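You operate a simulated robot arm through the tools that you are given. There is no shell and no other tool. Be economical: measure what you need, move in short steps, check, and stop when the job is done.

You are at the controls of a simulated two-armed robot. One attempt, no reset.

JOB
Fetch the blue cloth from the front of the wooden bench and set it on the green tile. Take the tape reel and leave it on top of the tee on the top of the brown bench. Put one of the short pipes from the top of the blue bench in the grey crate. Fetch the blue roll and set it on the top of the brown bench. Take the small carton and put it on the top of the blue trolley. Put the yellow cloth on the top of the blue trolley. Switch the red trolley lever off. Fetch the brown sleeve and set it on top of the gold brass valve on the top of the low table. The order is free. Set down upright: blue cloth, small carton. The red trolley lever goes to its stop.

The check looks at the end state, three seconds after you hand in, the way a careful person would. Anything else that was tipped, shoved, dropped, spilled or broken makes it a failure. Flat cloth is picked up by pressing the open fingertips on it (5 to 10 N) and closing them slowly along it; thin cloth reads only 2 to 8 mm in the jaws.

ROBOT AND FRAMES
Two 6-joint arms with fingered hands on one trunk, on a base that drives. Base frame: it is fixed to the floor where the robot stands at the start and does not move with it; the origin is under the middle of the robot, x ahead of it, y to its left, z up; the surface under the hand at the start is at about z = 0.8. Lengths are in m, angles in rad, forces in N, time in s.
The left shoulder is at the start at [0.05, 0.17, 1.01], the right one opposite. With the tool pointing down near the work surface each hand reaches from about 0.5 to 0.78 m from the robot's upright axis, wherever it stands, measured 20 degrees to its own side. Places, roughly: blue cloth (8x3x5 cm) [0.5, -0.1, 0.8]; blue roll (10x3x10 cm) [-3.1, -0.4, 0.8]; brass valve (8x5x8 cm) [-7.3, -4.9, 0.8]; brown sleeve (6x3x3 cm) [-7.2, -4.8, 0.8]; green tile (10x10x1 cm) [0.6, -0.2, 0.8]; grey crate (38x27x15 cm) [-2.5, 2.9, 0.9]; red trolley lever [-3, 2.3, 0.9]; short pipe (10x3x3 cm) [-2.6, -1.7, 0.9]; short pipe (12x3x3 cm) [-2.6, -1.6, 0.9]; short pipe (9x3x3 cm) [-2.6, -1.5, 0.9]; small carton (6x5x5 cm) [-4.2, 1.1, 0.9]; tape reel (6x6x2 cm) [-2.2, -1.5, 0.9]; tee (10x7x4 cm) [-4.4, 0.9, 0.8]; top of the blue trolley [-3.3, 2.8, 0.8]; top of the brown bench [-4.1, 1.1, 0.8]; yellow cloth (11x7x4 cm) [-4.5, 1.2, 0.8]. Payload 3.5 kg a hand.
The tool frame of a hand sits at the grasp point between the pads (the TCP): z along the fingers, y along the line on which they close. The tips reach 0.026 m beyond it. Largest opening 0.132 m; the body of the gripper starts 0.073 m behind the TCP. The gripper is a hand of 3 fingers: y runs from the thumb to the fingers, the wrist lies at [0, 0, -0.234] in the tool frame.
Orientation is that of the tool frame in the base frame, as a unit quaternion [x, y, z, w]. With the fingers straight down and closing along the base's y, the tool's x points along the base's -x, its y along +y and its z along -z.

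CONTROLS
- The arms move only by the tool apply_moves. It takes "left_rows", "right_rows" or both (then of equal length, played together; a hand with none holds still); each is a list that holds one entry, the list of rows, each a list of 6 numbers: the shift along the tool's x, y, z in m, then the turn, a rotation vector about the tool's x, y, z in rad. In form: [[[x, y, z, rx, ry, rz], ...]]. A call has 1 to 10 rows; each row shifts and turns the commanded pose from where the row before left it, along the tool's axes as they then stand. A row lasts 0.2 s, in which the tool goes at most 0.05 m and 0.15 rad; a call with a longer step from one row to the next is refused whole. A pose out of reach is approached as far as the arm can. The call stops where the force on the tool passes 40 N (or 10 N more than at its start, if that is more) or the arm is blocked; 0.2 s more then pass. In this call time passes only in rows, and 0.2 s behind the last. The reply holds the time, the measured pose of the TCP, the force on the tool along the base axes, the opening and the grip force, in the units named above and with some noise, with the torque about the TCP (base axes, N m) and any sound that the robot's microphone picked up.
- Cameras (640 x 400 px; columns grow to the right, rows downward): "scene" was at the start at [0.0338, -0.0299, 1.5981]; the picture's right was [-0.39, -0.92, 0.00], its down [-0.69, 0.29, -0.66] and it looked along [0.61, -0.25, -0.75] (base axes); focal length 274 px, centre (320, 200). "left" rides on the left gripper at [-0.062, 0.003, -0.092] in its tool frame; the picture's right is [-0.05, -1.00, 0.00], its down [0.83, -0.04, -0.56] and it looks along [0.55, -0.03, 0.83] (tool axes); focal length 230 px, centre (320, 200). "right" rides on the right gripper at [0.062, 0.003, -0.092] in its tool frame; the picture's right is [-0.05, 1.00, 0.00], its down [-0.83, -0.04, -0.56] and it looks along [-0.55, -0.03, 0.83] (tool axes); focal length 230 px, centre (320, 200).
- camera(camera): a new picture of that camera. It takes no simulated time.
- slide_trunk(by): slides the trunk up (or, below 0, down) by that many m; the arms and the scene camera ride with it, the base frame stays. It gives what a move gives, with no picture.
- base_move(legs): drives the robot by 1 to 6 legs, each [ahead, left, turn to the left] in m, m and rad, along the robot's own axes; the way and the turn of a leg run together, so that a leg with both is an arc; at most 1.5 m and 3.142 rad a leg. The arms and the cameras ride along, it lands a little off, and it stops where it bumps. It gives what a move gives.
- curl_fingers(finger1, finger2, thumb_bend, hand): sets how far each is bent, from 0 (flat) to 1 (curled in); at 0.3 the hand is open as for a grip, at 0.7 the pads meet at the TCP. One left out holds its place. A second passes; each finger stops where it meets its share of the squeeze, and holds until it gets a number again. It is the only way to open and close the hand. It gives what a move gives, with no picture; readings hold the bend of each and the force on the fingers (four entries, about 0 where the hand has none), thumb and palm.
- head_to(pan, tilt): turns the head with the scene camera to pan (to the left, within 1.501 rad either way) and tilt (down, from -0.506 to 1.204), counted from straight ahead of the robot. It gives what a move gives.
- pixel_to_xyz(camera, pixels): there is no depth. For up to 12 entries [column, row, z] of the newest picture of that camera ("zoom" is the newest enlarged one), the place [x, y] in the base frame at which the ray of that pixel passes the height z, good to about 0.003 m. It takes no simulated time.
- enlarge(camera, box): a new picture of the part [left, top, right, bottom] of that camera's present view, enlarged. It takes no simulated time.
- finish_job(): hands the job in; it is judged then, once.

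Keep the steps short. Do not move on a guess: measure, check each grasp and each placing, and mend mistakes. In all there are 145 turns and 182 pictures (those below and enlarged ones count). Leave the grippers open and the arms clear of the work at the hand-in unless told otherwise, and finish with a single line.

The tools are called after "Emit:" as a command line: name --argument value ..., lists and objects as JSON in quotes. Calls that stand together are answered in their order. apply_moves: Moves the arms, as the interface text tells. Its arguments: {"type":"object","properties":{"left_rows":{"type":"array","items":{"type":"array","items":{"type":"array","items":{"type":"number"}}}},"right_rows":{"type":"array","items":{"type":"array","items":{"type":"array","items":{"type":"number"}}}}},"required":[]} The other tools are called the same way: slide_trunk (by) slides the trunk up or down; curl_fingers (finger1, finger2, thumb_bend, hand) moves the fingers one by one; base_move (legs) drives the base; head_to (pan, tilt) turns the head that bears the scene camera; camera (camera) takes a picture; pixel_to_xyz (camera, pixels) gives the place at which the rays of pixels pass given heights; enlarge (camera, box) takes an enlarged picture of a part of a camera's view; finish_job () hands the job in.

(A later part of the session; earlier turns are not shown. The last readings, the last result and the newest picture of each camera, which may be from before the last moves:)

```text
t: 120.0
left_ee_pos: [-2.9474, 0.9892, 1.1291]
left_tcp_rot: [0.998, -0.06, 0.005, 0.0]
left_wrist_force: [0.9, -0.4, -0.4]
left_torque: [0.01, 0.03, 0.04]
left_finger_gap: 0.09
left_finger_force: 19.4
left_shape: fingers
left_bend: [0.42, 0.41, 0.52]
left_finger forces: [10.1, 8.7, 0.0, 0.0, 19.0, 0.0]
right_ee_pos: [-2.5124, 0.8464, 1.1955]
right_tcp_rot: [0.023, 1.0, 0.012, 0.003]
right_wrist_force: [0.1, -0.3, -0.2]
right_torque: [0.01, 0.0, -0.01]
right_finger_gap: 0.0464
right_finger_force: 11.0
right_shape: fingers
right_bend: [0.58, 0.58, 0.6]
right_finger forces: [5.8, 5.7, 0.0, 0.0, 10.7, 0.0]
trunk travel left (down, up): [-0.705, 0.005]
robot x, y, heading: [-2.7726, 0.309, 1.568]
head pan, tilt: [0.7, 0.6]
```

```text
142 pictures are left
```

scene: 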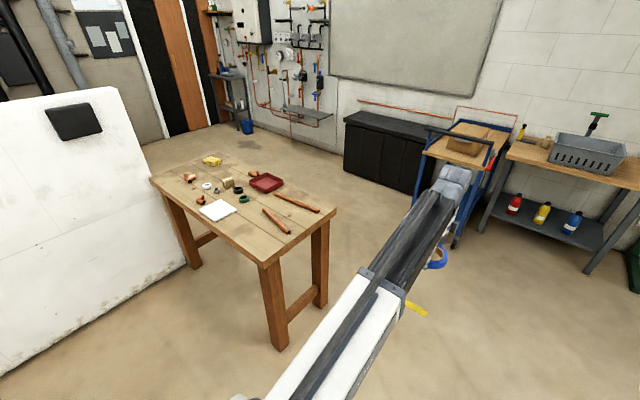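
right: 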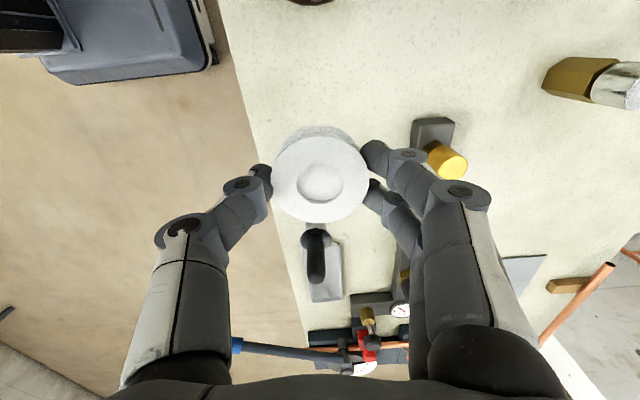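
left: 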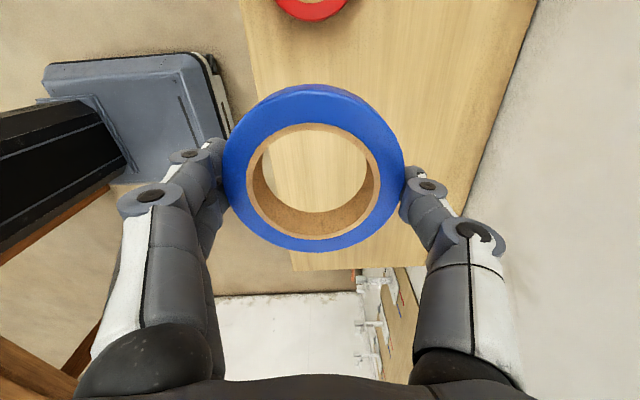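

Emit:
enlarge --camera "scene" --box '[145, 145, 345, 270]'

Emit:
pixel_to_xyz --camera "zoom" --pixels '[[141, 111, 0.82], [178, 188, 0.82], [212, 50, 0.83], [269, 130, 0.82], [20, 110, 0.82], [385, 380, 0.82], [604, 205, 0.82], [306, 177, 0.82], [232, 145, 0.82], [443, 250, 0.82], [235, 210, 0.82], [290, 300, 0.82]]'

```text
3.20 times, centred on (245, 208) of scene
```

zoom: 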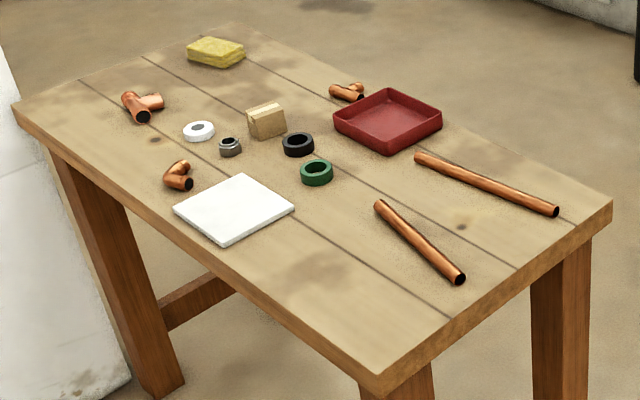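

```text
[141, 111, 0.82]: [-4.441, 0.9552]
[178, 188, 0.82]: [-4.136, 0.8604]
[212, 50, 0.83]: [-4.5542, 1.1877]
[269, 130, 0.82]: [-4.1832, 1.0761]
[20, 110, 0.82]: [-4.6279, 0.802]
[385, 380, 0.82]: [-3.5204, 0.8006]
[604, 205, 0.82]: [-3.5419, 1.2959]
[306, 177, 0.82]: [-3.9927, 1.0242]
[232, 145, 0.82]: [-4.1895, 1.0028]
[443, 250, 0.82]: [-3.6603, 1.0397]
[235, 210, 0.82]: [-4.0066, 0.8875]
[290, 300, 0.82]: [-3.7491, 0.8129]
```

Free spot for the roll: about (-3.76,0.885), between the front edge and the copper pipe. I drive so that the left hand comes above it and check with both cameras.

Emit:
base_move --legs '[[-0.105, 0.81, 0]]'

Emit:
head_to --pan 0.3 --tilt 0.9

Emit:
camera --camera "scene"

Emit:
camera --camera "left"

```text
t: 124.3
left_ee_pos: [-3.7566, 0.8838, 1.1285]
left_tcp_rot: [0.998, -0.06, 0.006, 0.0]
left_wrist_force: [-1.5, -0.4, -0.9]
left_torque: [-0.02, 0.02, -0.02]
left_finger_gap: 0.0901
left_finger_force: 19.2
left_shape: fingers
left_bend: [0.42, 0.41, 0.52]
left_finger forces: [10.0, 8.7, 0.0, 0.1, 19.0, 0.0]
right_ee_pos: [-3.3217, 0.7393, 1.1972]
right_tcp_rot: [0.023, 1.0, 0.012, 0.003]
right_wrist_force: [0.3, -0.7, -1.1]
right_torque: [0.0, 0.0, -0.02]
right_finger_gap: 0.0466
right_finger_force: 11.7
right_shape: fingers
right_bend: [0.58, 0.58, 0.6]
right_finger forces: [5.9, 5.6, 0.0, 0.0, 10.8, 0.0]
trunk travel left (down, up): [-0.705, 0.005]
robot x, y, heading: [-3.5783, 0.2028, 1.568]
head pan, tilt: [0.7, 0.6]
```

```text
t: 125.2
left_ee_pos: [-3.7561, 0.8829, 1.1281]
left_tcp_rot: [0.998, -0.06, 0.005, 0.0]
left_wrist_force: [0.2, -0.6, 0.3]
left_torque: [0.0, 0.04, 0.0]
left_finger_gap: 0.0902
left_finger_force: 18.8
left_shape: fingers
left_bend: [0.42, 0.41, 0.52]
left_finger forces: [10.0, 8.7, 0.0, 0.1, 18.9, 0.0]
right_ee_pos: [-3.3219, 0.741, 1.1947]
right_tcp_rot: [0.023, 1.0, 0.013, 0.003]
right_wrist_force: [-1.2, 0.4, -0.7]
right_torque: [0.01, 0.05, 0.0]
right_finger_gap: 0.0463
right_finger_force: 11.5
right_shape: fingers
right_bend: [0.58, 0.58, 0.6]
right_finger forces: [5.9, 5.6, 0.0, 0.0, 10.8, 0.0]
trunk travel left (down, up): [-0.705, 0.005]
robot x, y, heading: [-3.58, 0.2008, 1.571]
head pan, tilt: [0.3, 0.901]
```

```text
140 pictures are left
```

scene: 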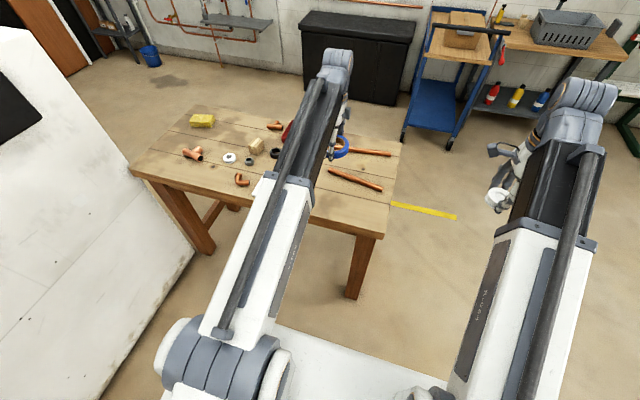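

```text
139 pictures are left
```

left: 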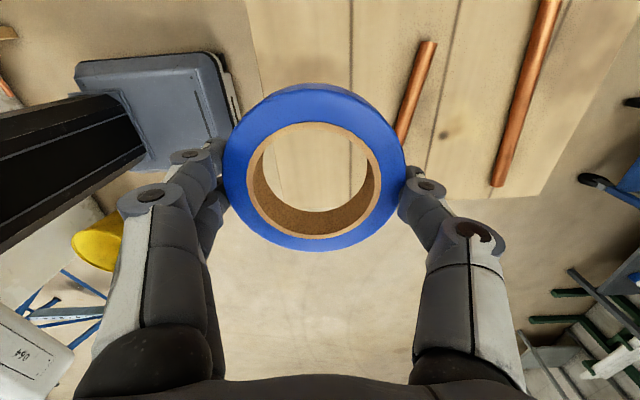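

Emit:
pixel_to_xyz --camera "left" --pixels '[[428, 45, 0.83], [405, 130, 0.83], [416, 95, 0.83], [250, 40, 0.82], [330, 30, 0.82], [500, 190, 0.82], [545, 195, 0.82]]'

Emit:
pixel_to_xyz --camera "scene" --pixels '[[330, 171, 0.83], [381, 188, 0.83], [382, 238, 0.82], [403, 142, 0.82], [133, 168, 0.82], [190, 150, 0.83]]'

```text
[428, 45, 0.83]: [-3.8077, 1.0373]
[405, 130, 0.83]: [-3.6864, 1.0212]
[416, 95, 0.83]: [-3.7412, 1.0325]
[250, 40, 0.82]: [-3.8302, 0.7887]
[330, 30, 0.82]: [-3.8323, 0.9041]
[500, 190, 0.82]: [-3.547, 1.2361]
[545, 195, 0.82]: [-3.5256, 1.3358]
```

```text
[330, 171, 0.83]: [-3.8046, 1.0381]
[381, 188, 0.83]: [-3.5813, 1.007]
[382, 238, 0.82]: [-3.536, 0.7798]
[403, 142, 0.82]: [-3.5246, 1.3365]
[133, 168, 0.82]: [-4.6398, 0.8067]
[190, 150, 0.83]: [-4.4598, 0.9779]
```

Both cameras agree: table at z≈0.82, pipe at y≈1.03, front edge y≈0.785. The spot is free; I lower the roll to z≈0.862.

Emit:
apply_moves --left_rows '[[[0, 0, 0.045, 0, 0, 0], [0, 0, 0.045, 0, 0, 0], [0, 0, 0.045, 0, 0, 0], [0, 0, 0.045, 0, 0, 0], [0, 0, 0.04, 0, 0, 0], [0, 0, 0.03, 0, 0, 0], [0, 0, 0.016, 0, 0, 0]]]'

Emit:
apply_moves --left_rows '[[[0, 0, 0.005, 0, 0, 0]]]'

Emit:
apply_moves --left_rows '[[[0, 0, 0.003, 0, 0, 0]]]'

```text
t: 126.8
left_ee_pos: [-3.7539, 0.8838, 0.8629]
left_tcp_rot: [0.998, -0.06, 0.005, -0.001]
left_wrist_force: [0.1, -0.7, 0.1]
left_torque: [-0.08, 0.02, -0.01]
left_finger_gap: 0.0896
left_finger_force: 18.9
left_shape: fingers
left_bend: [0.42, 0.41, 0.52]
left_finger forces: [10.1, 8.9, 0.0, 0.0, 19.1, 0.0]
right_ee_pos: [-3.3207, 0.7395, 1.196]
right_tcp_rot: [0.022, 1.0, 0.012, 0.003]
right_wrist_force: [0.1, -0.2, -1.0]
right_torque: [0.01, 0.01, 0.02]
right_finger_gap: 0.0465
right_finger_force: 11.4
right_shape: fingers
right_bend: [0.58, 0.58, 0.6]
right_finger forces: [5.9, 5.6, 0.0, 0.0, 10.8, 0.0]
trunk travel left (down, up): [-0.705, 0.005]
robot x, y, heading: [-3.581, 0.1997, 1.575]
head pan, tilt: [0.3, 0.901]
```

```text
t: 127.2
left_ee_pos: [-3.7537, 0.8835, 0.8607]
left_tcp_rot: [0.998, -0.061, 0.004, -0.003]
left_wrist_force: [0.3, 3.1, 34.2]
left_torque: [-1.77, 0.48, 0.0]
left_finger_gap: 0.09
left_finger_force: 32.2
left_shape: fingers
left_bend: [0.45, 0.42, 0.52]
left_finger forces: [30.5, 16.2, 0.1, 0.1, 18.4, 0.0]
right_ee_pos: [-3.3207, 0.7381, 1.1973]
right_tcp_rot: [0.023, 1.0, 0.013, 0.002]
right_wrist_force: [-0.1, -0.2, -0.6]
right_torque: [-0.03, 0.01, 0.01]
right_finger_gap: 0.0467
right_finger_force: 11.4
right_shape: fingers
right_bend: [0.58, 0.58, 0.6]
right_finger forces: [5.9, 5.6, 0.0, 0.1, 10.7, 0.0]
trunk travel left (down, up): [-0.705, 0.005]
robot x, y, heading: [-3.5815, 0.2003, 1.57]
head pan, tilt: [0.3, 0.901]
```

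```text
t: 127.5
left_ee_pos: [-3.7545, 0.8846, 0.8602]
left_tcp_rot: [0.998, -0.06, 0.005, -0.003]
left_wrist_force: [1.9, -2.0, 19.3]
left_torque: [-1.16, 0.31, 0.16]
left_finger_gap: 0.0901
left_finger_force: 25.6
left_shape: fingers
left_bend: [0.44, 0.42, 0.53]
left_finger forces: [21.9, 11.8, 0.0, 0.0, 17.5, 0.0]
right_ee_pos: [-3.3209, 0.739, 1.1974]
right_tcp_rot: [0.022, 1.0, 0.013, 0.003]
right_wrist_force: [0.2, 0.0, 0.1]
right_torque: [-0.05, 0.0, 0.0]
right_finger_gap: 0.0466
right_finger_force: 11.1
right_shape: fingers
right_bend: [0.58, 0.58, 0.6]
right_finger forces: [5.9, 5.6, 0.1, 0.0, 11.0, 0.1]
trunk travel left (down, up): [-0.705, 0.005]
robot x, y, heading: [-3.581, 0.1999, 1.57]
head pan, tilt: [0.3, 0.901]
stopped in row 1 (left hand): the force on the tool passed its limit at 46 N (the readings are from after the stop); the commanded pose is now the measured one
```

It touches down. I ease up 2 mm, open, rise and check.

Emit:
apply_moves --left_rows '[[[0, 0, -0.003, 0, 0, 0]]]'

Emit:
curl_fingers --hand "left" --finger1 0.3 --finger2 0.3 --thumb_bend 0.3

Emit:
apply_moves --left_rows '[[[0, 0, -0.01, 0, 0, 0], [0, 0, -0.03, 0, 0, 0], [0, 0, -0.05, 0, 0, 0], [0, 0, -0.05, 0, 0, 0], [0, 0, -0.05, 0, 0, 0], [0, 0, -0.05, 0, 0, 0], [0, 0, -0.05, 0, 0, 0], [0, 0, -0.05, 0, 0, 0]]]'

Emit:
camera --camera "left"

```text
t: 127.9
left_ee_pos: [-3.755, 0.8849, 0.8608]
left_tcp_rot: [0.998, -0.06, 0.005, -0.004]
left_wrist_force: [2.7, 0.3, 5.2]
left_torque: [-0.3, 0.05, 0.11]
left_finger_gap: 0.0896
left_finger_force: 20.9
left_shape: fingers
left_bend: [0.44, 0.42, 0.53]
left_finger forces: [13.2, 9.3, 0.0, 0.0, 19.3, 0.1]
right_ee_pos: [-3.3205, 0.7394, 1.195]
right_tcp_rot: [0.023, 1.0, 0.012, 0.003]
right_wrist_force: [-0.6, 0.0, -1.6]
right_torque: [-0.04, 0.0, 0.01]
right_finger_gap: 0.0461
right_finger_force: 11.2
right_shape: fingers
right_bend: [0.58, 0.58, 0.6]
right_finger forces: [5.8, 5.7, 0.0, 0.0, 10.9, 0.0]
trunk travel left (down, up): [-0.705, 0.005]
robot x, y, heading: [-3.5784, 0.2031, 1.574]
head pan, tilt: [0.3, 0.901]
```

```text
t: 128.9
left_ee_pos: [-3.7545, 0.8846, 0.861]
left_tcp_rot: [0.998, -0.06, 0.004, -0.002]
left_wrist_force: [0.3, 0.2, -0.1]
left_torque: [-0.03, 0.02, -0.03]
left_finger_gap: 0.134
left_finger_force: 0.0
left_shape: fingers
left_bend: [0.3, 0.3, 0.3]
left_finger forces: [0.1, 0.0, 0.1, 0.1, 0.0, 0.1]
right_ee_pos: [-3.3214, 0.7407, 1.1957]
right_tcp_rot: [0.023, 1.0, 0.013, 0.004]
right_wrist_force: [-0.4, -0.1, -0.7]
right_torque: [0.0, 0.03, 0.01]
right_finger_gap: 0.0463
right_finger_force: 11.5
right_shape: fingers
right_bend: [0.58, 0.58, 0.6]
right_finger forces: [5.9, 5.5, 0.1, 0.0, 10.9, 0.0]
trunk travel left (down, up): [-0.705, 0.005]
robot x, y, heading: [-3.5802, 0.1996, 1.573]
head pan, tilt: [0.3, 0.901]
```

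```text
t: 130.7
left_ee_pos: [-3.7585, 0.8821, 1.202]
left_tcp_rot: [0.998, -0.06, 0.005, -0.003]
left_wrist_force: [0.3, -0.1, 0.8]
left_torque: [-0.01, 0.01, 0.02]
left_finger_gap: 0.134
left_finger_force: 0.1
left_shape: fingers
left_bend: [0.3, 0.3, 0.3]
left_finger forces: [0.1, 0.0, 0.0, 0.0, 0.1, 0.0]
right_ee_pos: [-3.3223, 0.7394, 1.1963]
right_tcp_rot: [0.022, 1.0, 0.012, 0.002]
right_wrist_force: [0.4, 0.5, -1.1]
right_torque: [-0.03, 0.0, 0.02]
right_finger_gap: 0.0466
right_finger_force: 11.6
right_shape: fingers
right_bend: [0.58, 0.58, 0.6]
right_finger forces: [5.9, 5.6, 0.1, 0.0, 10.9, 0.0]
trunk travel left (down, up): [-0.705, 0.005]
robot x, y, heading: [-3.5789, 0.2013, 1.569]
head pan, tilt: [0.3, 0.901]
```

```text
138 pictures are left
```

left: 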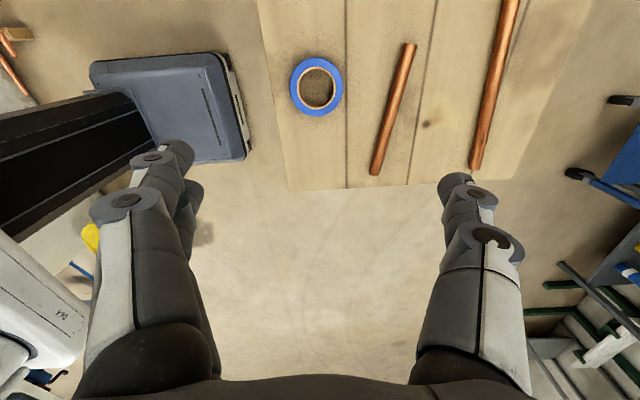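

The blue roll lies on the bench. Now the reel: I pull the left hand in, drive to a diagonal spot by the bench, and look at the tee with the scene and right cameras.

Emit:
apply_moves --left_rows '[[[0, 0.035, -0.005, 0, 0, 0], [0, 0.035, -0.005, 0, 0, 0], [0, 0.035, -0.005, 0, 0, 0], [0, 0.035, -0.005, 0, 0, 0]]]'

Emit:
base_move --legs '[[0, 0.5, 0], [0, 0, 0.785], [0.17, -0.17, 0]]'

Emit:
head_to --pan 0.0 --tilt 0.9

Emit:
camera --camera "scene"

Emit:
camera --camera "left"

```text
t: 131.7
left_ee_pos: [-3.7745, 0.7424, 1.2204]
left_tcp_rot: [0.998, -0.06, 0.005, -0.003]
left_wrist_force: [-0.4, 0.6, 0.0]
left_torque: [0.0, 0.01, 0.02]
left_finger_gap: 0.134
left_finger_force: 0.0
left_shape: fingers
left_bend: [0.3, 0.3, 0.3]
left_finger forces: [0.1, 0.0, 0.0, 0.0, 0.0, 0.0]
right_ee_pos: [-3.3206, 0.7388, 1.1963]
right_tcp_rot: [0.022, 1.0, 0.012, 0.003]
right_wrist_force: [0.5, 0.0, -0.4]
right_torque: [0.02, -0.04, -0.02]
right_finger_gap: 0.0462
right_finger_force: 11.1
right_shape: fingers
right_bend: [0.58, 0.58, 0.6]
right_finger forces: [5.8, 5.6, 0.1, 0.0, 10.9, 0.0]
trunk travel left (down, up): [-0.705, 0.005]
robot x, y, heading: [-3.5821, 0.1993, 1.568]
head pan, tilt: [0.3, 0.901]
```

```text
t: 136.7
left_ee_pos: [-4.5773, 0.4662, 1.2193]
left_tcp_rot: [0.955, 0.298, 0.013, -0.004]
left_wrist_force: [17.2, -1.5, 0.9]
left_torque: [0.08, -0.28, -0.87]
left_finger_gap: 0.1217
left_finger_force: 8.2
left_shape: fingers
left_bend: [0.3, 0.3, 0.34]
left_finger forces: [0.0, 0.1, 0.1, 0.1, 17.0, 0.1]
right_ee_pos: [-4.2542, 0.7711, 1.1964]
right_tcp_rot: [-0.348, 0.937, 0.013, -0.002]
right_wrist_force: [0.3, -0.2, -0.4]
right_torque: [0.01, -0.01, -0.01]
right_finger_gap: 0.0462
right_finger_force: 11.2
right_shape: fingers
right_bend: [0.58, 0.58, 0.6]
right_finger forces: [5.9, 5.6, 0.0, 0.1, 10.8, 0.1]
trunk travel left (down, up): [-0.705, 0.005]
robot x, y, heading: [-4.0763, 0.2017, 2.321]
head pan, tilt: [0.3, 0.901]
stopped in leg 2: the force on the tool passed its limit at 44 N (the readings are from after the stop); the commanded pose is now the measured one
```

```text
t: 137.5
left_ee_pos: [-4.5765, 0.4682, 1.2198]
left_tcp_rot: [0.954, 0.3, 0.01, -0.005]
left_wrist_force: [24.6, 1.6, 1.6]
left_torque: [0.15, -0.35, -1.42]
left_finger_gap: 0.1207
left_finger_force: 12.0
left_shape: fingers
left_bend: [0.3, 0.3, 0.34]
left_finger forces: [0.0, 0.0, 0.0, 0.1, 25.0, 0.1]
right_ee_pos: [-4.2526, 0.772, 1.1964]
right_tcp_rot: [-0.348, 0.937, 0.013, -0.003]
right_wrist_force: [0.4, 0.1, 0.4]
right_torque: [-0.01, 0.01, 0.03]
right_finger_gap: 0.0459
right_finger_force: 11.1
right_shape: fingers
right_bend: [0.58, 0.58, 0.6]
right_finger forces: [5.9, 5.6, 0.0, 0.0, 10.8, 0.1]
trunk travel left (down, up): [-0.705, 0.005]
robot x, y, heading: [-4.0762, 0.2041, 2.321]
head pan, tilt: [0.0, 0.901]
```

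```text
137 pictures are left
```

scene: 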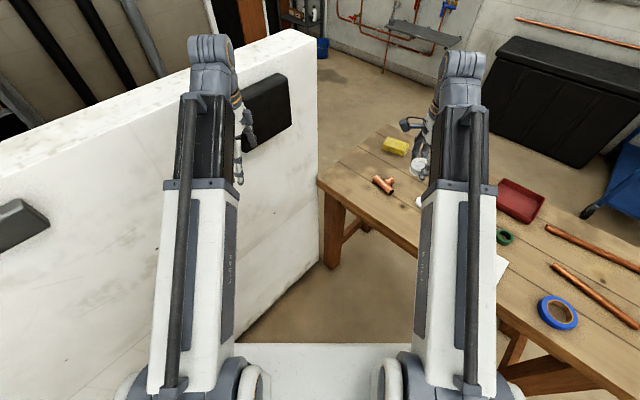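

```text
136 pictures are left
```

left: 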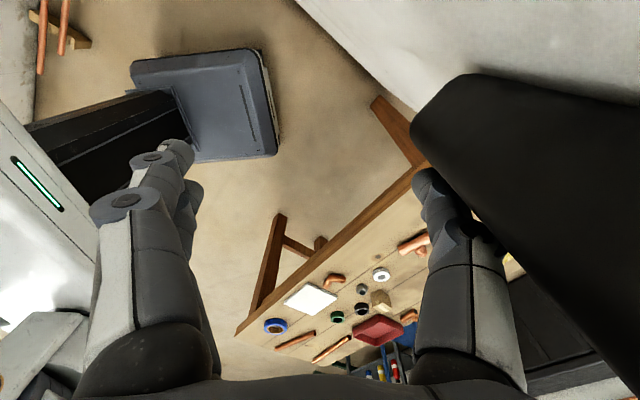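

The left thumb bumped the black box on the white panel. I turn back a little to release it, then raise the left hand above.

Emit:
base_move --legs '[[0, -0.05, -0.3]]'

Emit:
apply_moves --left_rows '[[[0, 0.01, -0.04, 0, 0, 0], [0, 0.01, -0.04, 0, 0, 0], [0, 0.01, -0.04, 0, 0, 0], [0, 0.01, -0.04, 0, 0, 0], [0, 0.01, -0.04, 0, 0, 0]]]'

Emit:
camera --camera "scene"

Emit:
camera --camera "left"

```text
t: 138.8
left_ee_pos: [-4.4386, 0.633, 1.2198]
left_tcp_rot: [0.988, 0.155, 0.012, -0.002]
left_wrist_force: [0.8, 1.6, -0.2]
left_torque: [-0.02, 0.01, 0.01]
left_finger_gap: 0.134
left_finger_force: 0.0
left_shape: fingers
left_bend: [0.3, 0.3, 0.3]
left_finger forces: [0.0, 0.0, 0.0, 0.0, 0.0, 0.1]
right_ee_pos: [-4.0373, 0.8293, 1.1954]
right_tcp_rot: [-0.204, 0.979, 0.012, 0.0]
right_wrist_force: [0.3, -0.2, -0.8]
right_torque: [-0.02, 0.07, -0.01]
right_finger_gap: 0.0461
right_finger_force: 11.6
right_shape: fingers
right_bend: [0.58, 0.58, 0.6]
right_finger forces: [5.9, 5.6, 0.0, 0.0, 10.7, 0.1]
trunk travel left (down, up): [-0.705, 0.005]
robot x, y, heading: [-4.0348, 0.2308, 2.024]
head pan, tilt: [0.0, 0.901]
```

```text
t: 140.0
left_ee_pos: [-4.4398, 0.6333, 1.2196]
left_tcp_rot: [0.988, 0.155, 0.012, -0.002]
left_wrist_force: [-0.4, -0.1, 0.0]
left_torque: [-0.01, -0.02, -0.01]
left_finger_gap: 0.1339
left_finger_force: 0.0
left_shape: fingers
left_bend: [0.3, 0.3, 0.3]
left_finger forces: [0.0, 0.1, 0.1, 0.0, 0.1, 0.0]
left hand out of reach, approached as far as the arm can: row 1, 2, 3, 4, 5
right_ee_pos: [-4.038, 0.8279, 1.1963]
right_tcp_rot: [-0.204, 0.979, 0.012, 0.0]
right_wrist_force: [0.0, 0.8, -0.2]
right_torque: [0.01, 0.01, 0.0]
right_finger_gap: 0.0462
right_finger_force: 11.2
right_shape: fingers
right_bend: [0.58, 0.58, 0.6]
right_finger forces: [5.8, 5.6, 0.0, 0.0, 10.6, 0.0]
trunk travel left (down, up): [-0.705, 0.005]
robot x, y, heading: [-4.0316, 0.2299, 2.027]
head pan, tilt: [0.0, 0.901]
```

```text
135 pictures are left
```

scene: 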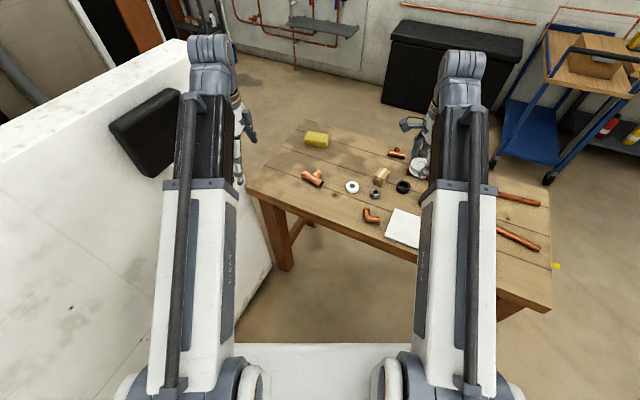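

```text
134 pictures are left
```

left: 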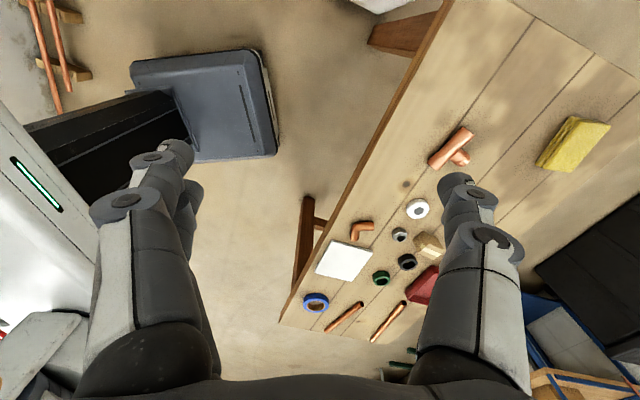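

The box stayed in place, but this side is too tight. The tee, carton and yellow cloth can all be reached from the +y side of the bench, so I drive round the east end, turning to face -y.

Emit:
base_move --legs '[[0, 0, -0.456], [0, -1.33, 0], [1.0, 0, 0], [0, 0, -3.14], [-0.5, 0, 0]]'

Emit:
head_to --pan -1.4 --tilt 0.6

Emit:
camera --camera "scene"

```text
t: 162.7
left_ee_pos: [-2.5004, 1.179, 1.2206]
left_tcp_rot: [0.08, 0.997, 0.001, -0.013]
left_wrist_force: [0.0, -0.4, -0.3]
left_torque: [-0.05, -0.03, -0.01]
left_finger_gap: 0.1338
left_finger_force: 0.1
left_shape: fingers
left_bend: [0.3, 0.3, 0.3]
left_finger forces: [0.1, 0.0, 0.1, 0.1, 0.1, 0.0]
right_ee_pos: [-2.9458, 1.1872, 1.1958]
right_tcp_rot: [0.999, -0.031, -0.002, 0.013]
right_wrist_force: [0.3, 0.2, 0.5]
right_torque: [0.0, -0.01, -0.01]
right_finger_gap: 0.0449
right_finger_force: 10.8
right_shape: fingers
right_bend: [0.58, 0.58, 0.6]
right_finger forces: [5.8, 5.5, 0.1, 0.0, 10.0, 0.1]
trunk travel left (down, up): [-0.705, 0.005]
robot x, y, heading: [-2.6765, 1.723, -1.59]
head pan, tilt: [0.0, 0.901]
```

```text
t: 164.2
left_ee_pos: [-2.5, 1.1794, 1.22]
left_tcp_rot: [0.081, 0.997, 0.002, -0.012]
left_wrist_force: [-0.3, 0.2, 0.0]
left_torque: [0.01, 0.0, -0.02]
left_finger_gap: 0.134
left_finger_force: 0.0
left_shape: fingers
left_bend: [0.3, 0.3, 0.3]
left_finger forces: [0.1, 0.0, 0.0, 0.1, 0.0, 0.1]
right_ee_pos: [-2.9466, 1.1879, 1.1968]
right_tcp_rot: [0.999, -0.032, -0.004, 0.013]
right_wrist_force: [0.3, 0.9, 0.2]
right_torque: [0.01, -0.01, -0.02]
right_finger_gap: 0.0451
right_finger_force: 10.4
right_shape: fingers
right_bend: [0.58, 0.58, 0.6]
right_finger forces: [5.9, 5.5, 0.1, 0.1, 10.0, 0.1]
trunk travel left (down, up): [-0.705, 0.005]
robot x, y, heading: [-2.6796, 1.724, -1.587]
head pan, tilt: [-1.4, 0.6]
```

```text
133 pictures are left
```

scene: 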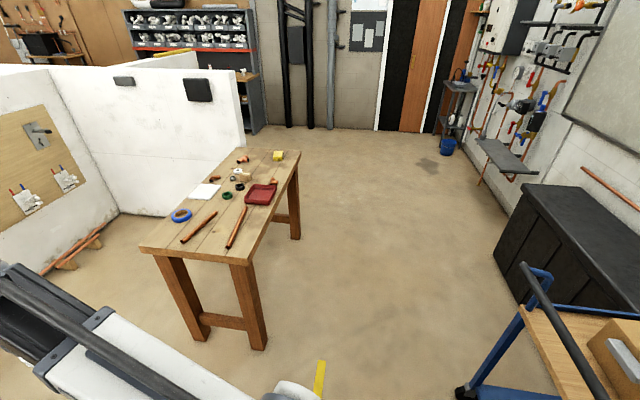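

Emit:
pixel_to_xyz --camera "scene" --pixels '[[460, 392, 0.05], [530, 300, 0.85], [245, 345, 0], [522, 272, 1.0], [275, 183, 0.84], [243, 160, 0.84]]'

```text
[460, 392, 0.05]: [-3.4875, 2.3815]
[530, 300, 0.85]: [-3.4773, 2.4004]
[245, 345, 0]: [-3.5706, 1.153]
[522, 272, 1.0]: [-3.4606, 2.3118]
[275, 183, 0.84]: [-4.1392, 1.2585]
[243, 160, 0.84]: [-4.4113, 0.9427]
```

The way west at y≈1.72 is clear (trolley begins at y≈2.31). I sidestep to x≈-4.2.

Emit:
base_move --legs '[[0, -1.5, 0.018]]'

Emit:
head_to --pan -0.2 --tilt 0.95

Emit:
camera --camera "scene"

Emit:
camera --camera "right"

```text
t: 171.7
left_ee_pos: [-3.9888, 1.1899, 1.221]
left_tcp_rot: [0.067, 0.998, 0.001, -0.013]
left_wrist_force: [-0.8, -0.9, -0.1]
left_torque: [0.02, -0.01, -0.02]
left_finger_gap: 0.1341
left_finger_force: 0.1
left_shape: fingers
left_bend: [0.3, 0.3, 0.3]
left_finger forces: [0.0, 0.0, 0.1, 0.0, 0.0, 0.1]
right_ee_pos: [-4.4357, 1.1848, 1.1957]
right_tcp_rot: [1.0, -0.016, -0.003, 0.013]
right_wrist_force: [0.3, 0.3, 0.1]
right_torque: [-0.04, -0.03, -0.05]
right_finger_gap: 0.0451
right_finger_force: 10.5
right_shape: fingers
right_bend: [0.58, 0.58, 0.6]
right_finger forces: [5.8, 5.6, 0.0, 0.1, 10.2, 0.1]
trunk travel left (down, up): [-0.705, 0.005]
robot x, y, heading: [-4.1819, 1.7304, -1.56]
head pan, tilt: [-1.4, 0.6]
```

```text
t: 173.1
left_ee_pos: [-3.9892, 1.1897, 1.2185]
left_tcp_rot: [0.067, 0.998, 0.001, -0.012]
left_wrist_force: [-1.3, 0.2, 0.4]
left_torque: [0.01, -0.02, 0.01]
left_finger_gap: 0.1341
left_finger_force: 0.1
left_shape: fingers
left_bend: [0.3, 0.3, 0.3]
left_finger forces: [0.0, 0.0, 0.0, 0.1, 0.0, 0.0]
right_ee_pos: [-4.4342, 1.1843, 1.1967]
right_tcp_rot: [1.0, -0.017, -0.002, 0.013]
right_wrist_force: [-0.7, 0.1, -0.1]
right_torque: [0.01, 0.0, -0.01]
right_finger_gap: 0.0449
right_finger_force: 10.7
right_shape: fingers
right_bend: [0.58, 0.58, 0.6]
right_finger forces: [5.9, 5.5, 0.1, 0.1, 10.2, 0.0]
trunk travel left (down, up): [-0.705, 0.005]
robot x, y, heading: [-4.1826, 1.7271, -1.56]
head pan, tilt: [-0.201, 0.949]
```

```text
132 pictures are left
```

scene: 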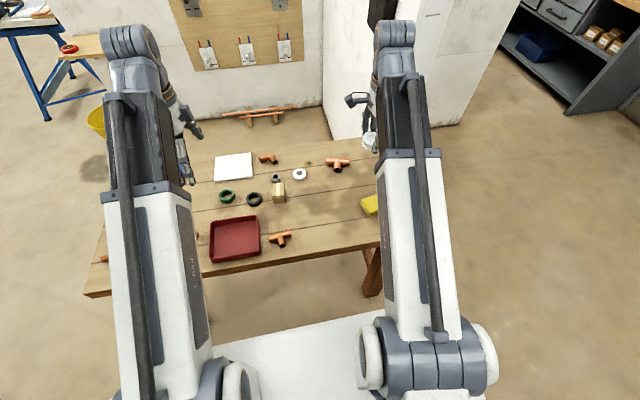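

```text
131 pictures are left
```

right: 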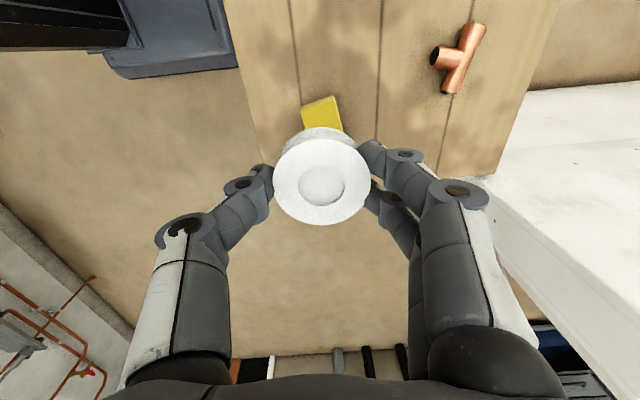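

Good place. The tee is at (458,57) in the right picture and (338,163) in the scene. I enlarge both views and measure the tee.

Emit:
enlarge --camera "scene" --box '[255, 135, 385, 220]'

Emit:
pixel_to_xyz --camera "right" --pixels '[[458, 60, 0.84], [458, 60, 0.86], [479, 26, 0.85], [449, 92, 0.85], [434, 58, 0.85], [463, 58, 0.85]]'

Emit:
pixel_to_xyz --camera "zoom" --pixels '[[402, 130, 0.84], [402, 130, 0.86], [365, 118, 0.85], [455, 128, 0.85], [408, 165, 0.85]]'

```text
4.71 times, centred on (320, 178) of scene
```

zoom: 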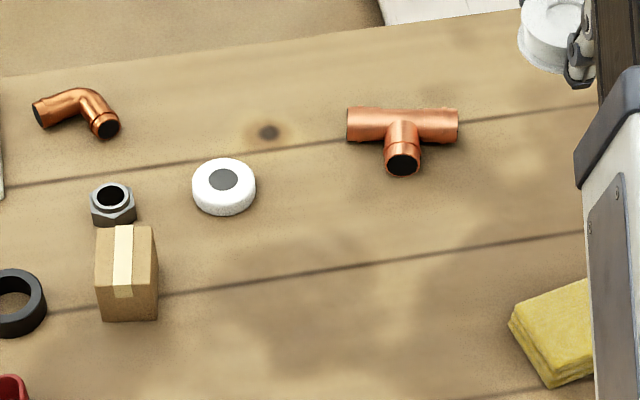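

```text
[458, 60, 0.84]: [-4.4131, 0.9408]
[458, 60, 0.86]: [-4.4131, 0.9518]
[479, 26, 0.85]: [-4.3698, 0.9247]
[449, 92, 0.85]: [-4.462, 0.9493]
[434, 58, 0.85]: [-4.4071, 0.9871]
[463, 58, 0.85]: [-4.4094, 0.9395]
```

```text
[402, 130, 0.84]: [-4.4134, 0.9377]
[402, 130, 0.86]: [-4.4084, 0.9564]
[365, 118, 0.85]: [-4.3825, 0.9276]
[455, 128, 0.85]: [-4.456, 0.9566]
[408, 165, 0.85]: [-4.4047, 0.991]
```

The tee's run centre is at (-4.416,0.940), its branch points to +y, top about z≈0.85. I drive 0.07 m ahead and bring the reel above (-4.413,0.950).

Emit:
base_move --legs '[[0.07, 0, 0]]'

Emit:
apply_moves --right_rows '[[[0.007, 0.04, 0.02, 0, 0, 0], [0.007, 0.04, 0.03, 0, 0, 0], [0.007, 0.04, 0.04, 0, 0, 0], [0.007, 0.04, 0.04, 0, 0, 0], [0, 0, 0.04, 0, 0, 0], [0, 0, 0.03, 0, 0, 0]]]'

Emit:
camera --camera "right"

Emit:
enlarge --camera "scene" --box '[285, 130, 445, 230]'

```text
t: 174.1
left_ee_pos: [-3.9877, 1.1167, 1.2194]
left_tcp_rot: [0.065, 0.998, 0.002, -0.012]
left_wrist_force: [-0.3, 0.3, -0.6]
left_torque: [0.04, 0.01, 0.03]
left_finger_gap: 0.1343
left_finger_force: 0.0
left_shape: fingers
left_bend: [0.3, 0.3, 0.3]
left_finger forces: [0.0, 0.1, 0.0, 0.0, 0.0, 0.0]
right_ee_pos: [-4.4324, 1.1126, 1.1959]
right_tcp_rot: [1.0, -0.016, -0.004, 0.012]
right_wrist_force: [-0.4, -0.7, -0.6]
right_torque: [0.02, 0.02, 0.02]
right_finger_gap: 0.0454
right_finger_force: 11.0
right_shape: fingers
right_bend: [0.58, 0.58, 0.6]
right_finger forces: [5.7, 5.4, 0.1, 0.0, 10.1, 0.0]
trunk travel left (down, up): [-0.705, 0.005]
robot x, y, heading: [-4.1807, 1.6557, -1.558]
head pan, tilt: [-0.201, 0.949]
```

```text
refused: row 2 steps farther than a row can; nothing moved
```

```text
129 pictures are left
```

right: 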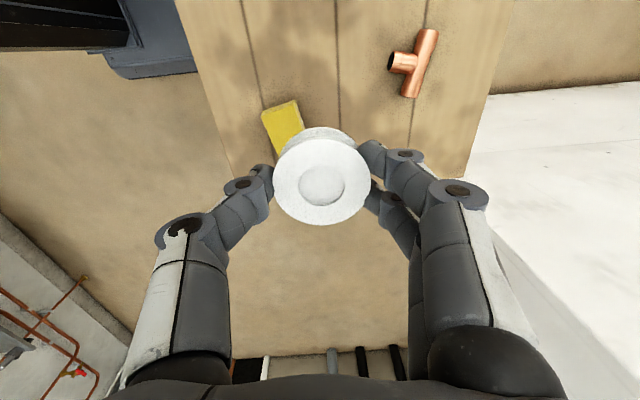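

```text
4.00 times, centred on (365, 180) of scene
```

zoom: 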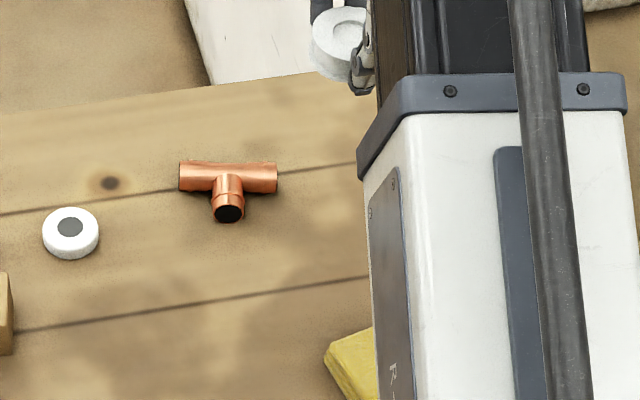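

Emit:
apply_moves --right_rows '[[[0.005, 0.0324, 0.02, 0, 0, 0], [0.005, 0.0324, 0.02, 0, 0, 0], [0.005, 0.0324, 0.02, 0, 0, 0], [0.005, 0.0324, 0.02, 0, 0, 0], [0.005, 0.0324, 0.02, 0, 0, 0], [0, 0, 0.045, 0, 0, 0], [0, 0, 0.045, 0, 0, 0], [0, 0, 0.045, 0, 0, 0]]]'

Emit:
camera --camera "right"

Emit:
enlarge --camera "scene" --box '[285, 110, 445, 210]'

```text
t: 175.9
left_ee_pos: [-3.9881, 1.1188, 1.2196]
left_tcp_rot: [0.065, 0.998, 0.0, -0.013]
left_wrist_force: [-0.5, -0.3, 0.2]
left_torque: [-0.02, 0.01, -0.01]
left_finger_gap: 0.1338
left_finger_force: 0.0
left_shape: fingers
left_bend: [0.3, 0.3, 0.3]
left_finger forces: [0.0, 0.0, 0.0, 0.2, 0.0, 0.0]
right_ee_pos: [-4.4155, 0.9462, 0.9647]
right_tcp_rot: [1.0, -0.017, -0.003, 0.012]
right_wrist_force: [0.3, 0.3, -0.2]
right_torque: [0.0, 0.01, -0.02]
right_finger_gap: 0.0449
right_finger_force: 10.5
right_shape: fingers
right_bend: [0.58, 0.59, 0.6]
right_finger forces: [5.8, 5.6, 0.0, 0.0, 10.2, 0.0]
trunk travel left (down, up): [-0.705, 0.005]
robot x, y, heading: [-4.1812, 1.6554, -1.563]
head pan, tilt: [-0.201, 0.949]
```

```text
127 pictures are left
```

right: 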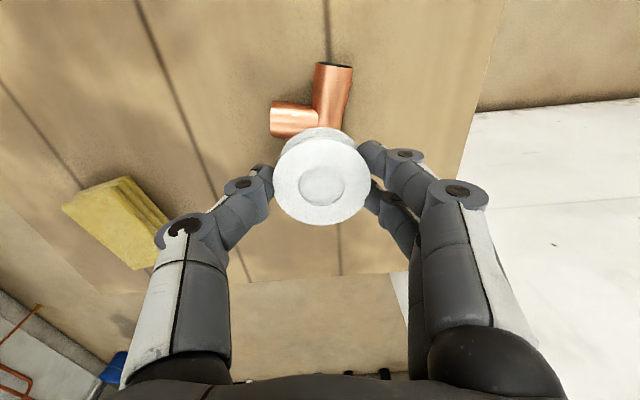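

```text
4.00 times, centred on (365, 160) of scene
```

zoom: 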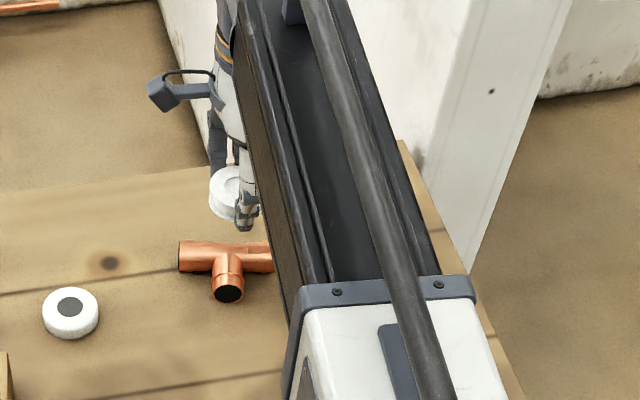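

Emit:
pixel_to_xyz --camera "right" --pixels '[[333, 66, 0.85], [332, 118, 0.85], [272, 118, 0.85], [300, 103, 0.85], [300, 133, 0.84], [313, 80, 0.84], [353, 80, 0.84]]'

```text
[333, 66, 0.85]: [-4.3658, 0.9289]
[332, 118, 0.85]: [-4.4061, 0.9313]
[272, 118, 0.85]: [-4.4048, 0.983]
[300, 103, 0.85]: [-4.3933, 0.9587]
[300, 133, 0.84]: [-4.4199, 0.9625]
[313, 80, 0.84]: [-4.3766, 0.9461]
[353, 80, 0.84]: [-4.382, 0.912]
```

Target: junction (-4.408,0.945). I correct x by 7 mm and lower to z≈0.905, then in small steps.

Emit:
apply_moves --right_rows '[[[0.0075, 0.001, 0.03, 0, 0, 0], [0, 0, 0.025, 0, 0, 0]]]'

Emit:
apply_moves --right_rows '[[[0, 0, 0.005, 0, 0, 0]]]'

Emit:
camera --camera "right"

Emit:
enlarge --camera "scene" --box '[305, 120, 385, 170]'

```text
t: 176.5
left_ee_pos: [-3.9879, 1.1189, 1.2197]
left_tcp_rot: [0.066, 0.998, 0.002, -0.012]
left_wrist_force: [-0.7, 0.0, -0.2]
left_torque: [0.0, 0.0, 0.02]
left_finger_gap: 0.1342
left_finger_force: 0.0
left_shape: fingers
left_bend: [0.3, 0.3, 0.3]
left_finger forces: [0.0, 0.0, 0.1, 0.0, 0.0, 0.1]
right_ee_pos: [-4.4079, 0.9427, 0.9091]
right_tcp_rot: [1.0, -0.016, -0.002, 0.013]
right_wrist_force: [0.9, -0.4, 0.0]
right_torque: [0.01, -0.02, 0.04]
right_finger_gap: 0.0448
right_finger_force: 10.8
right_shape: fingers
right_bend: [0.58, 0.59, 0.6]
right_finger forces: [5.8, 5.5, 0.1, 0.0, 10.1, 0.1]
trunk travel left (down, up): [-0.705, 0.005]
robot x, y, heading: [-4.1825, 1.651, -1.559]
head pan, tilt: [-0.201, 0.949]
```

```text
t: 176.9
left_ee_pos: [-3.9867, 1.1185, 1.2186]
left_tcp_rot: [0.065, 0.998, 0.0, -0.012]
left_wrist_force: [-0.3, -0.1, 0.5]
left_torque: [0.0, 0.0, -0.03]
left_finger_gap: 0.134
left_finger_force: 0.1
left_shape: fingers
left_bend: [0.3, 0.3, 0.3]
left_finger forces: [0.1, 0.1, 0.1, 0.0, 0.0, 0.0]
right_ee_pos: [-4.4081, 0.9431, 0.9046]
right_tcp_rot: [1.0, -0.017, -0.003, 0.012]
right_wrist_force: [-0.1, 0.3, -0.1]
right_torque: [-0.01, 0.01, -0.03]
right_finger_gap: 0.0452
right_finger_force: 10.1
right_shape: fingers
right_bend: [0.58, 0.59, 0.6]
right_finger forces: [5.7, 5.5, 0.0, 0.0, 10.0, 0.1]
trunk travel left (down, up): [-0.705, 0.005]
robot x, y, heading: [-4.1781, 1.6548, -1.559]
head pan, tilt: [-0.201, 0.949]
```

```text
125 pictures are left
```

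right: 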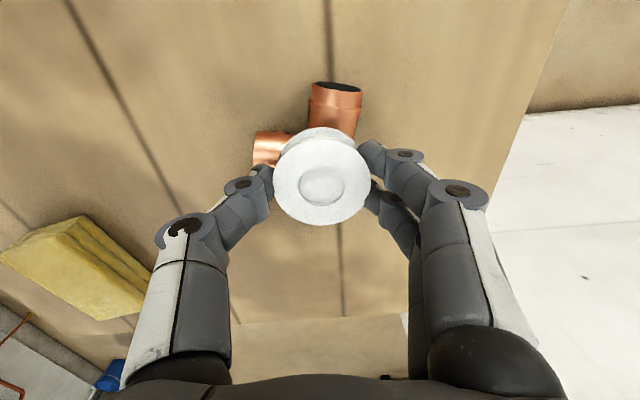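

```text
8.00 times, centred on (345, 145) of scene
```

zoom: 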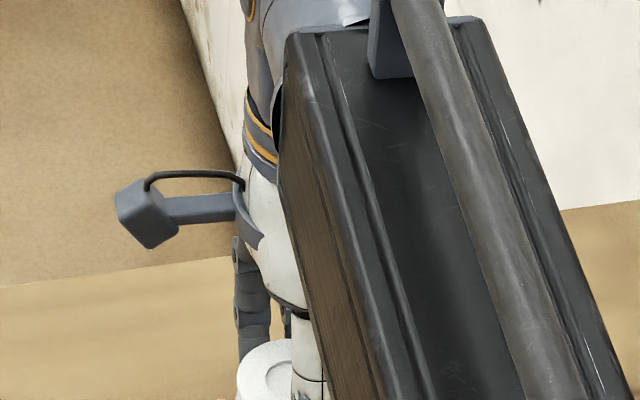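

Emit:
apply_moves --right_rows '[[[0, 0, 0.004, 0, 0, 0]]]'

Emit:
apply_moves --right_rows '[[[0, 0, 0.003, 0, 0, 0]]]'

```text
t: 177.3
left_ee_pos: [-3.9864, 1.1175, 1.2187]
left_tcp_rot: [0.065, 0.998, 0.001, -0.013]
left_wrist_force: [0.1, 0.4, 0.7]
left_torque: [0.0, -0.01, 0.0]
left_finger_gap: 0.1339
left_finger_force: 0.0
left_shape: fingers
left_bend: [0.3, 0.3, 0.3]
left_finger forces: [0.0, 0.0, 0.0, 0.0, 0.0, 0.0]
right_ee_pos: [-4.4075, 0.9427, 0.9003]
right_tcp_rot: [1.0, -0.015, -0.003, 0.012]
right_wrist_force: [0.4, 0.1, -0.7]
right_torque: [-0.01, 0.03, 0.02]
right_finger_gap: 0.0451
right_finger_force: 11.0
right_shape: fingers
right_bend: [0.58, 0.59, 0.6]
right_finger forces: [5.8, 5.5, 0.0, 0.0, 10.0, 0.1]
trunk travel left (down, up): [-0.705, 0.005]
robot x, y, heading: [-4.1826, 1.6554, -1.559]
head pan, tilt: [-0.201, 0.949]
```

```text
t: 177.7
left_ee_pos: [-3.9876, 1.1191, 1.2188]
left_tcp_rot: [0.066, 0.998, 0.002, -0.013]
left_wrist_force: [0.2, -0.5, -0.1]
left_torque: [-0.03, 0.02, 0.02]
left_finger_gap: 0.134
left_finger_force: 0.1
left_shape: fingers
left_bend: [0.3, 0.3, 0.3]
left_finger forces: [0.0, 0.0, 0.0, 0.0, 0.0, 0.0]
right_ee_pos: [-4.4079, 0.9424, 0.8989]
right_tcp_rot: [1.0, -0.017, -0.003, 0.012]
right_wrist_force: [0.0, -0.6, 0.7]
right_torque: [0.0, 0.0, 0.01]
right_finger_gap: 0.0448
right_finger_force: 10.6
right_shape: fingers
right_bend: [0.58, 0.59, 0.6]
right_finger forces: [6.0, 5.5, 0.1, 0.1, 10.1, 0.1]
trunk travel left (down, up): [-0.705, 0.005]
robot x, y, heading: [-4.1781, 1.6582, -1.559]
head pan, tilt: [-0.201, 0.949]
```

Emit:
apply_moves --right_rows '[[[0, 0, 0.003, 0, 0, 0]]]'

Emit:
apply_moves --right_rows '[[[0, 0, 0.003, 0, 0, 0]]]'

Emit:
camera --camera "right"

```text
t: 178.1
left_ee_pos: [-3.9869, 1.1182, 1.2214]
left_tcp_rot: [0.065, 0.998, 0.0, -0.012]
left_wrist_force: [0.2, -0.2, 0.6]
left_torque: [-0.01, -0.01, 0.01]
left_finger_gap: 0.1341
left_finger_force: 0.1
left_shape: fingers
left_bend: [0.3, 0.3, 0.3]
left_finger forces: [0.1, 0.1, 0.0, 0.1, 0.0, 0.1]
right_ee_pos: [-4.4098, 0.944, 0.8959]
right_tcp_rot: [1.0, -0.016, -0.003, 0.013]
right_wrist_force: [-0.5, 0.4, 9.3]
right_torque: [0.32, 0.0, 0.01]
right_finger_gap: 0.0449
right_finger_force: 15.5
right_shape: fingers
right_bend: [0.58, 0.58, 0.61]
right_finger forces: [6.4, 6.2, 0.0, 0.1, 19.2, 0.0]
trunk travel left (down, up): [-0.705, 0.005]
robot x, y, heading: [-4.1791, 1.6555, -1.556]
head pan, tilt: [-0.201, 0.949]
```

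```text
t: 178.5
left_ee_pos: [-3.9876, 1.1214, 1.2205]
left_tcp_rot: [0.065, 0.998, 0.0, -0.012]
left_wrist_force: [-0.6, 0.0, -0.2]
left_torque: [0.01, -0.02, 0.01]
left_finger_gap: 0.134
left_finger_force: 0.1
left_shape: fingers
left_bend: [0.3, 0.3, 0.3]
left_finger forces: [0.1, 0.1, 0.0, 0.1, 0.1, 0.0]
right_ee_pos: [-4.4084, 0.9432, 0.8964]
right_tcp_rot: [1.0, -0.016, -0.003, 0.015]
right_wrist_force: [-0.4, 0.4, 28.0]
right_torque: [0.99, -0.05, 0.04]
right_finger_gap: 0.0445
right_finger_force: 26.4
right_shape: fingers
right_bend: [0.58, 0.58, 0.62]
right_finger forces: [7.0, 6.8, 0.0, 0.1, 39.4, 0.0]
trunk travel left (down, up): [-0.705, 0.005]
robot x, y, heading: [-4.1824, 1.6603, -1.554]
head pan, tilt: [-0.201, 0.949]
```

```text
123 pictures are left
```

right: 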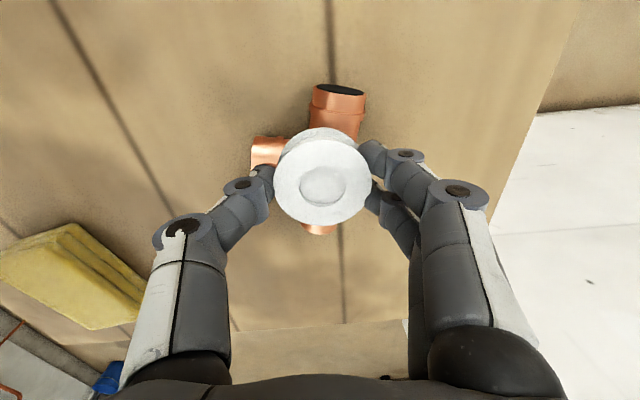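

The thumb tip touches the branch; the reel is just at the tee's top. I ease up 3 mm, open the two far fingers only, and look.

Emit:
apply_moves --right_rows '[[[0, 0, -0.004, 0, 0, 0]]]'

Emit:
curl_fingers --hand "right" --finger1 0.4 --finger2 0.4

Emit:
camera --camera "right"

```text
t: 178.9
left_ee_pos: [-3.9884, 1.1175, 1.2188]
left_tcp_rot: [0.065, 0.998, -0.001, -0.013]
left_wrist_force: [0.4, -0.2, 0.5]
left_torque: [-0.01, 0.02, -0.02]
left_finger_gap: 0.1341
left_finger_force: 0.1
left_shape: fingers
left_bend: [0.3, 0.3, 0.3]
left_finger forces: [0.0, 0.0, 0.1, 0.0, 0.0, 0.1]
right_ee_pos: [-4.4081, 0.9441, 0.8956]
right_tcp_rot: [1.0, -0.017, -0.003, 0.013]
right_wrist_force: [-0.5, -2.0, 10.1]
right_torque: [0.28, -0.01, 0.02]
right_finger_gap: 0.0447
right_finger_force: 18.0
right_shape: fingers
right_bend: [0.58, 0.58, 0.62]
right_finger forces: [6.9, 6.6, 0.1, 0.0, 22.8, 0.1]
trunk travel left (down, up): [-0.705, 0.005]
robot x, y, heading: [-4.1808, 1.6571, -1.562]
head pan, tilt: [-0.201, 0.949]
```

```text
t: 179.9
left_ee_pos: [-3.9885, 1.1178, 1.2202]
left_tcp_rot: [0.066, 0.998, 0.001, -0.012]
left_wrist_force: [-0.7, 1.1, 0.7]
left_torque: [-0.01, 0.01, -0.03]
left_finger_gap: 0.1341
left_finger_force: 0.0
left_shape: fingers
left_bend: [0.3, 0.3, 0.3]
left_finger forces: [0.0, 0.1, 0.0, 0.0, 0.1, 0.1]
right_ee_pos: [-4.4079, 0.9436, 0.8954]
right_tcp_rot: [1.0, -0.017, -0.003, 0.012]
right_wrist_force: [0.1, -0.3, -0.1]
right_torque: [0.01, -0.05, 0.01]
right_finger_gap: 0.0598
right_finger_force: 0.1
right_shape: fingers
right_bend: [0.4, 0.4, 0.65]
right_finger forces: [0.0, 0.0, 0.1, 0.0, 0.2, 0.0]
trunk travel left (down, up): [-0.705, 0.005]
robot x, y, heading: [-4.1806, 1.6554, -1.556]
head pan, tilt: [-0.201, 0.949]
```

```text
122 pictures are left
```

right: 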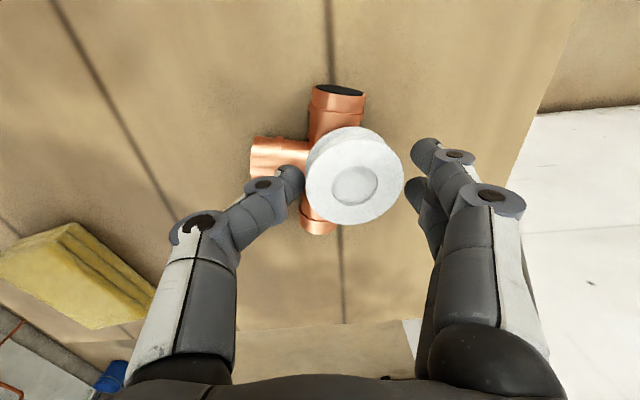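

The thumb followed and pushed the reel about 1.8 cm toward -y. I close again, lift 2 mm and shift it back 1.7 cm.

Emit:
curl_fingers --hand "right" --finger1 0.62 --finger2 0.62

Emit:
camera --camera "right"

```text
t: 180.9
left_ee_pos: [-3.987, 1.1185, 1.2199]
left_tcp_rot: [0.066, 0.998, 0.001, -0.012]
left_wrist_force: [-0.2, 0.1, 0.9]
left_torque: [-0.02, 0.0, -0.01]
left_finger_gap: 0.1342
left_finger_force: 0.1
left_shape: fingers
left_bend: [0.3, 0.3, 0.3]
left_finger forces: [0.0, 0.0, 0.1, 0.0, 0.1, 0.0]
right_ee_pos: [-4.4073, 0.9422, 0.8962]
right_tcp_rot: [1.0, -0.016, -0.003, 0.013]
right_wrist_force: [-1.4, -2.2, 5.7]
right_torque: [0.04, 0.02, 0.02]
right_finger_gap: 0.0471
right_finger_force: 11.3
right_shape: fingers
right_bend: [0.55, 0.54, 0.62]
right_finger forces: [5.7, 6.1, 0.1, 0.0, 9.8, 0.1]
trunk travel left (down, up): [-0.705, 0.005]
robot x, y, heading: [-4.18, 1.6546, -1.557]
head pan, tilt: [-0.201, 0.949]
```

```text
121 pictures are left
```

right: 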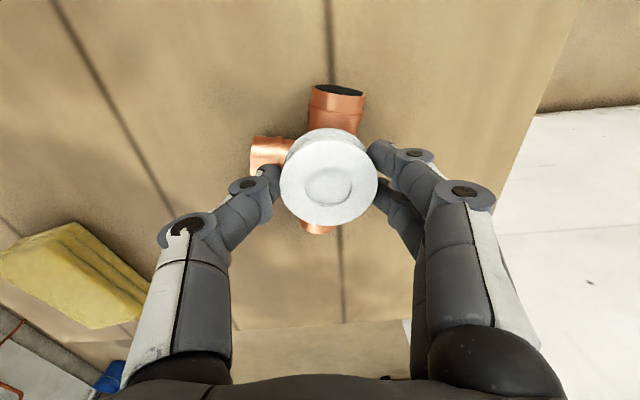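

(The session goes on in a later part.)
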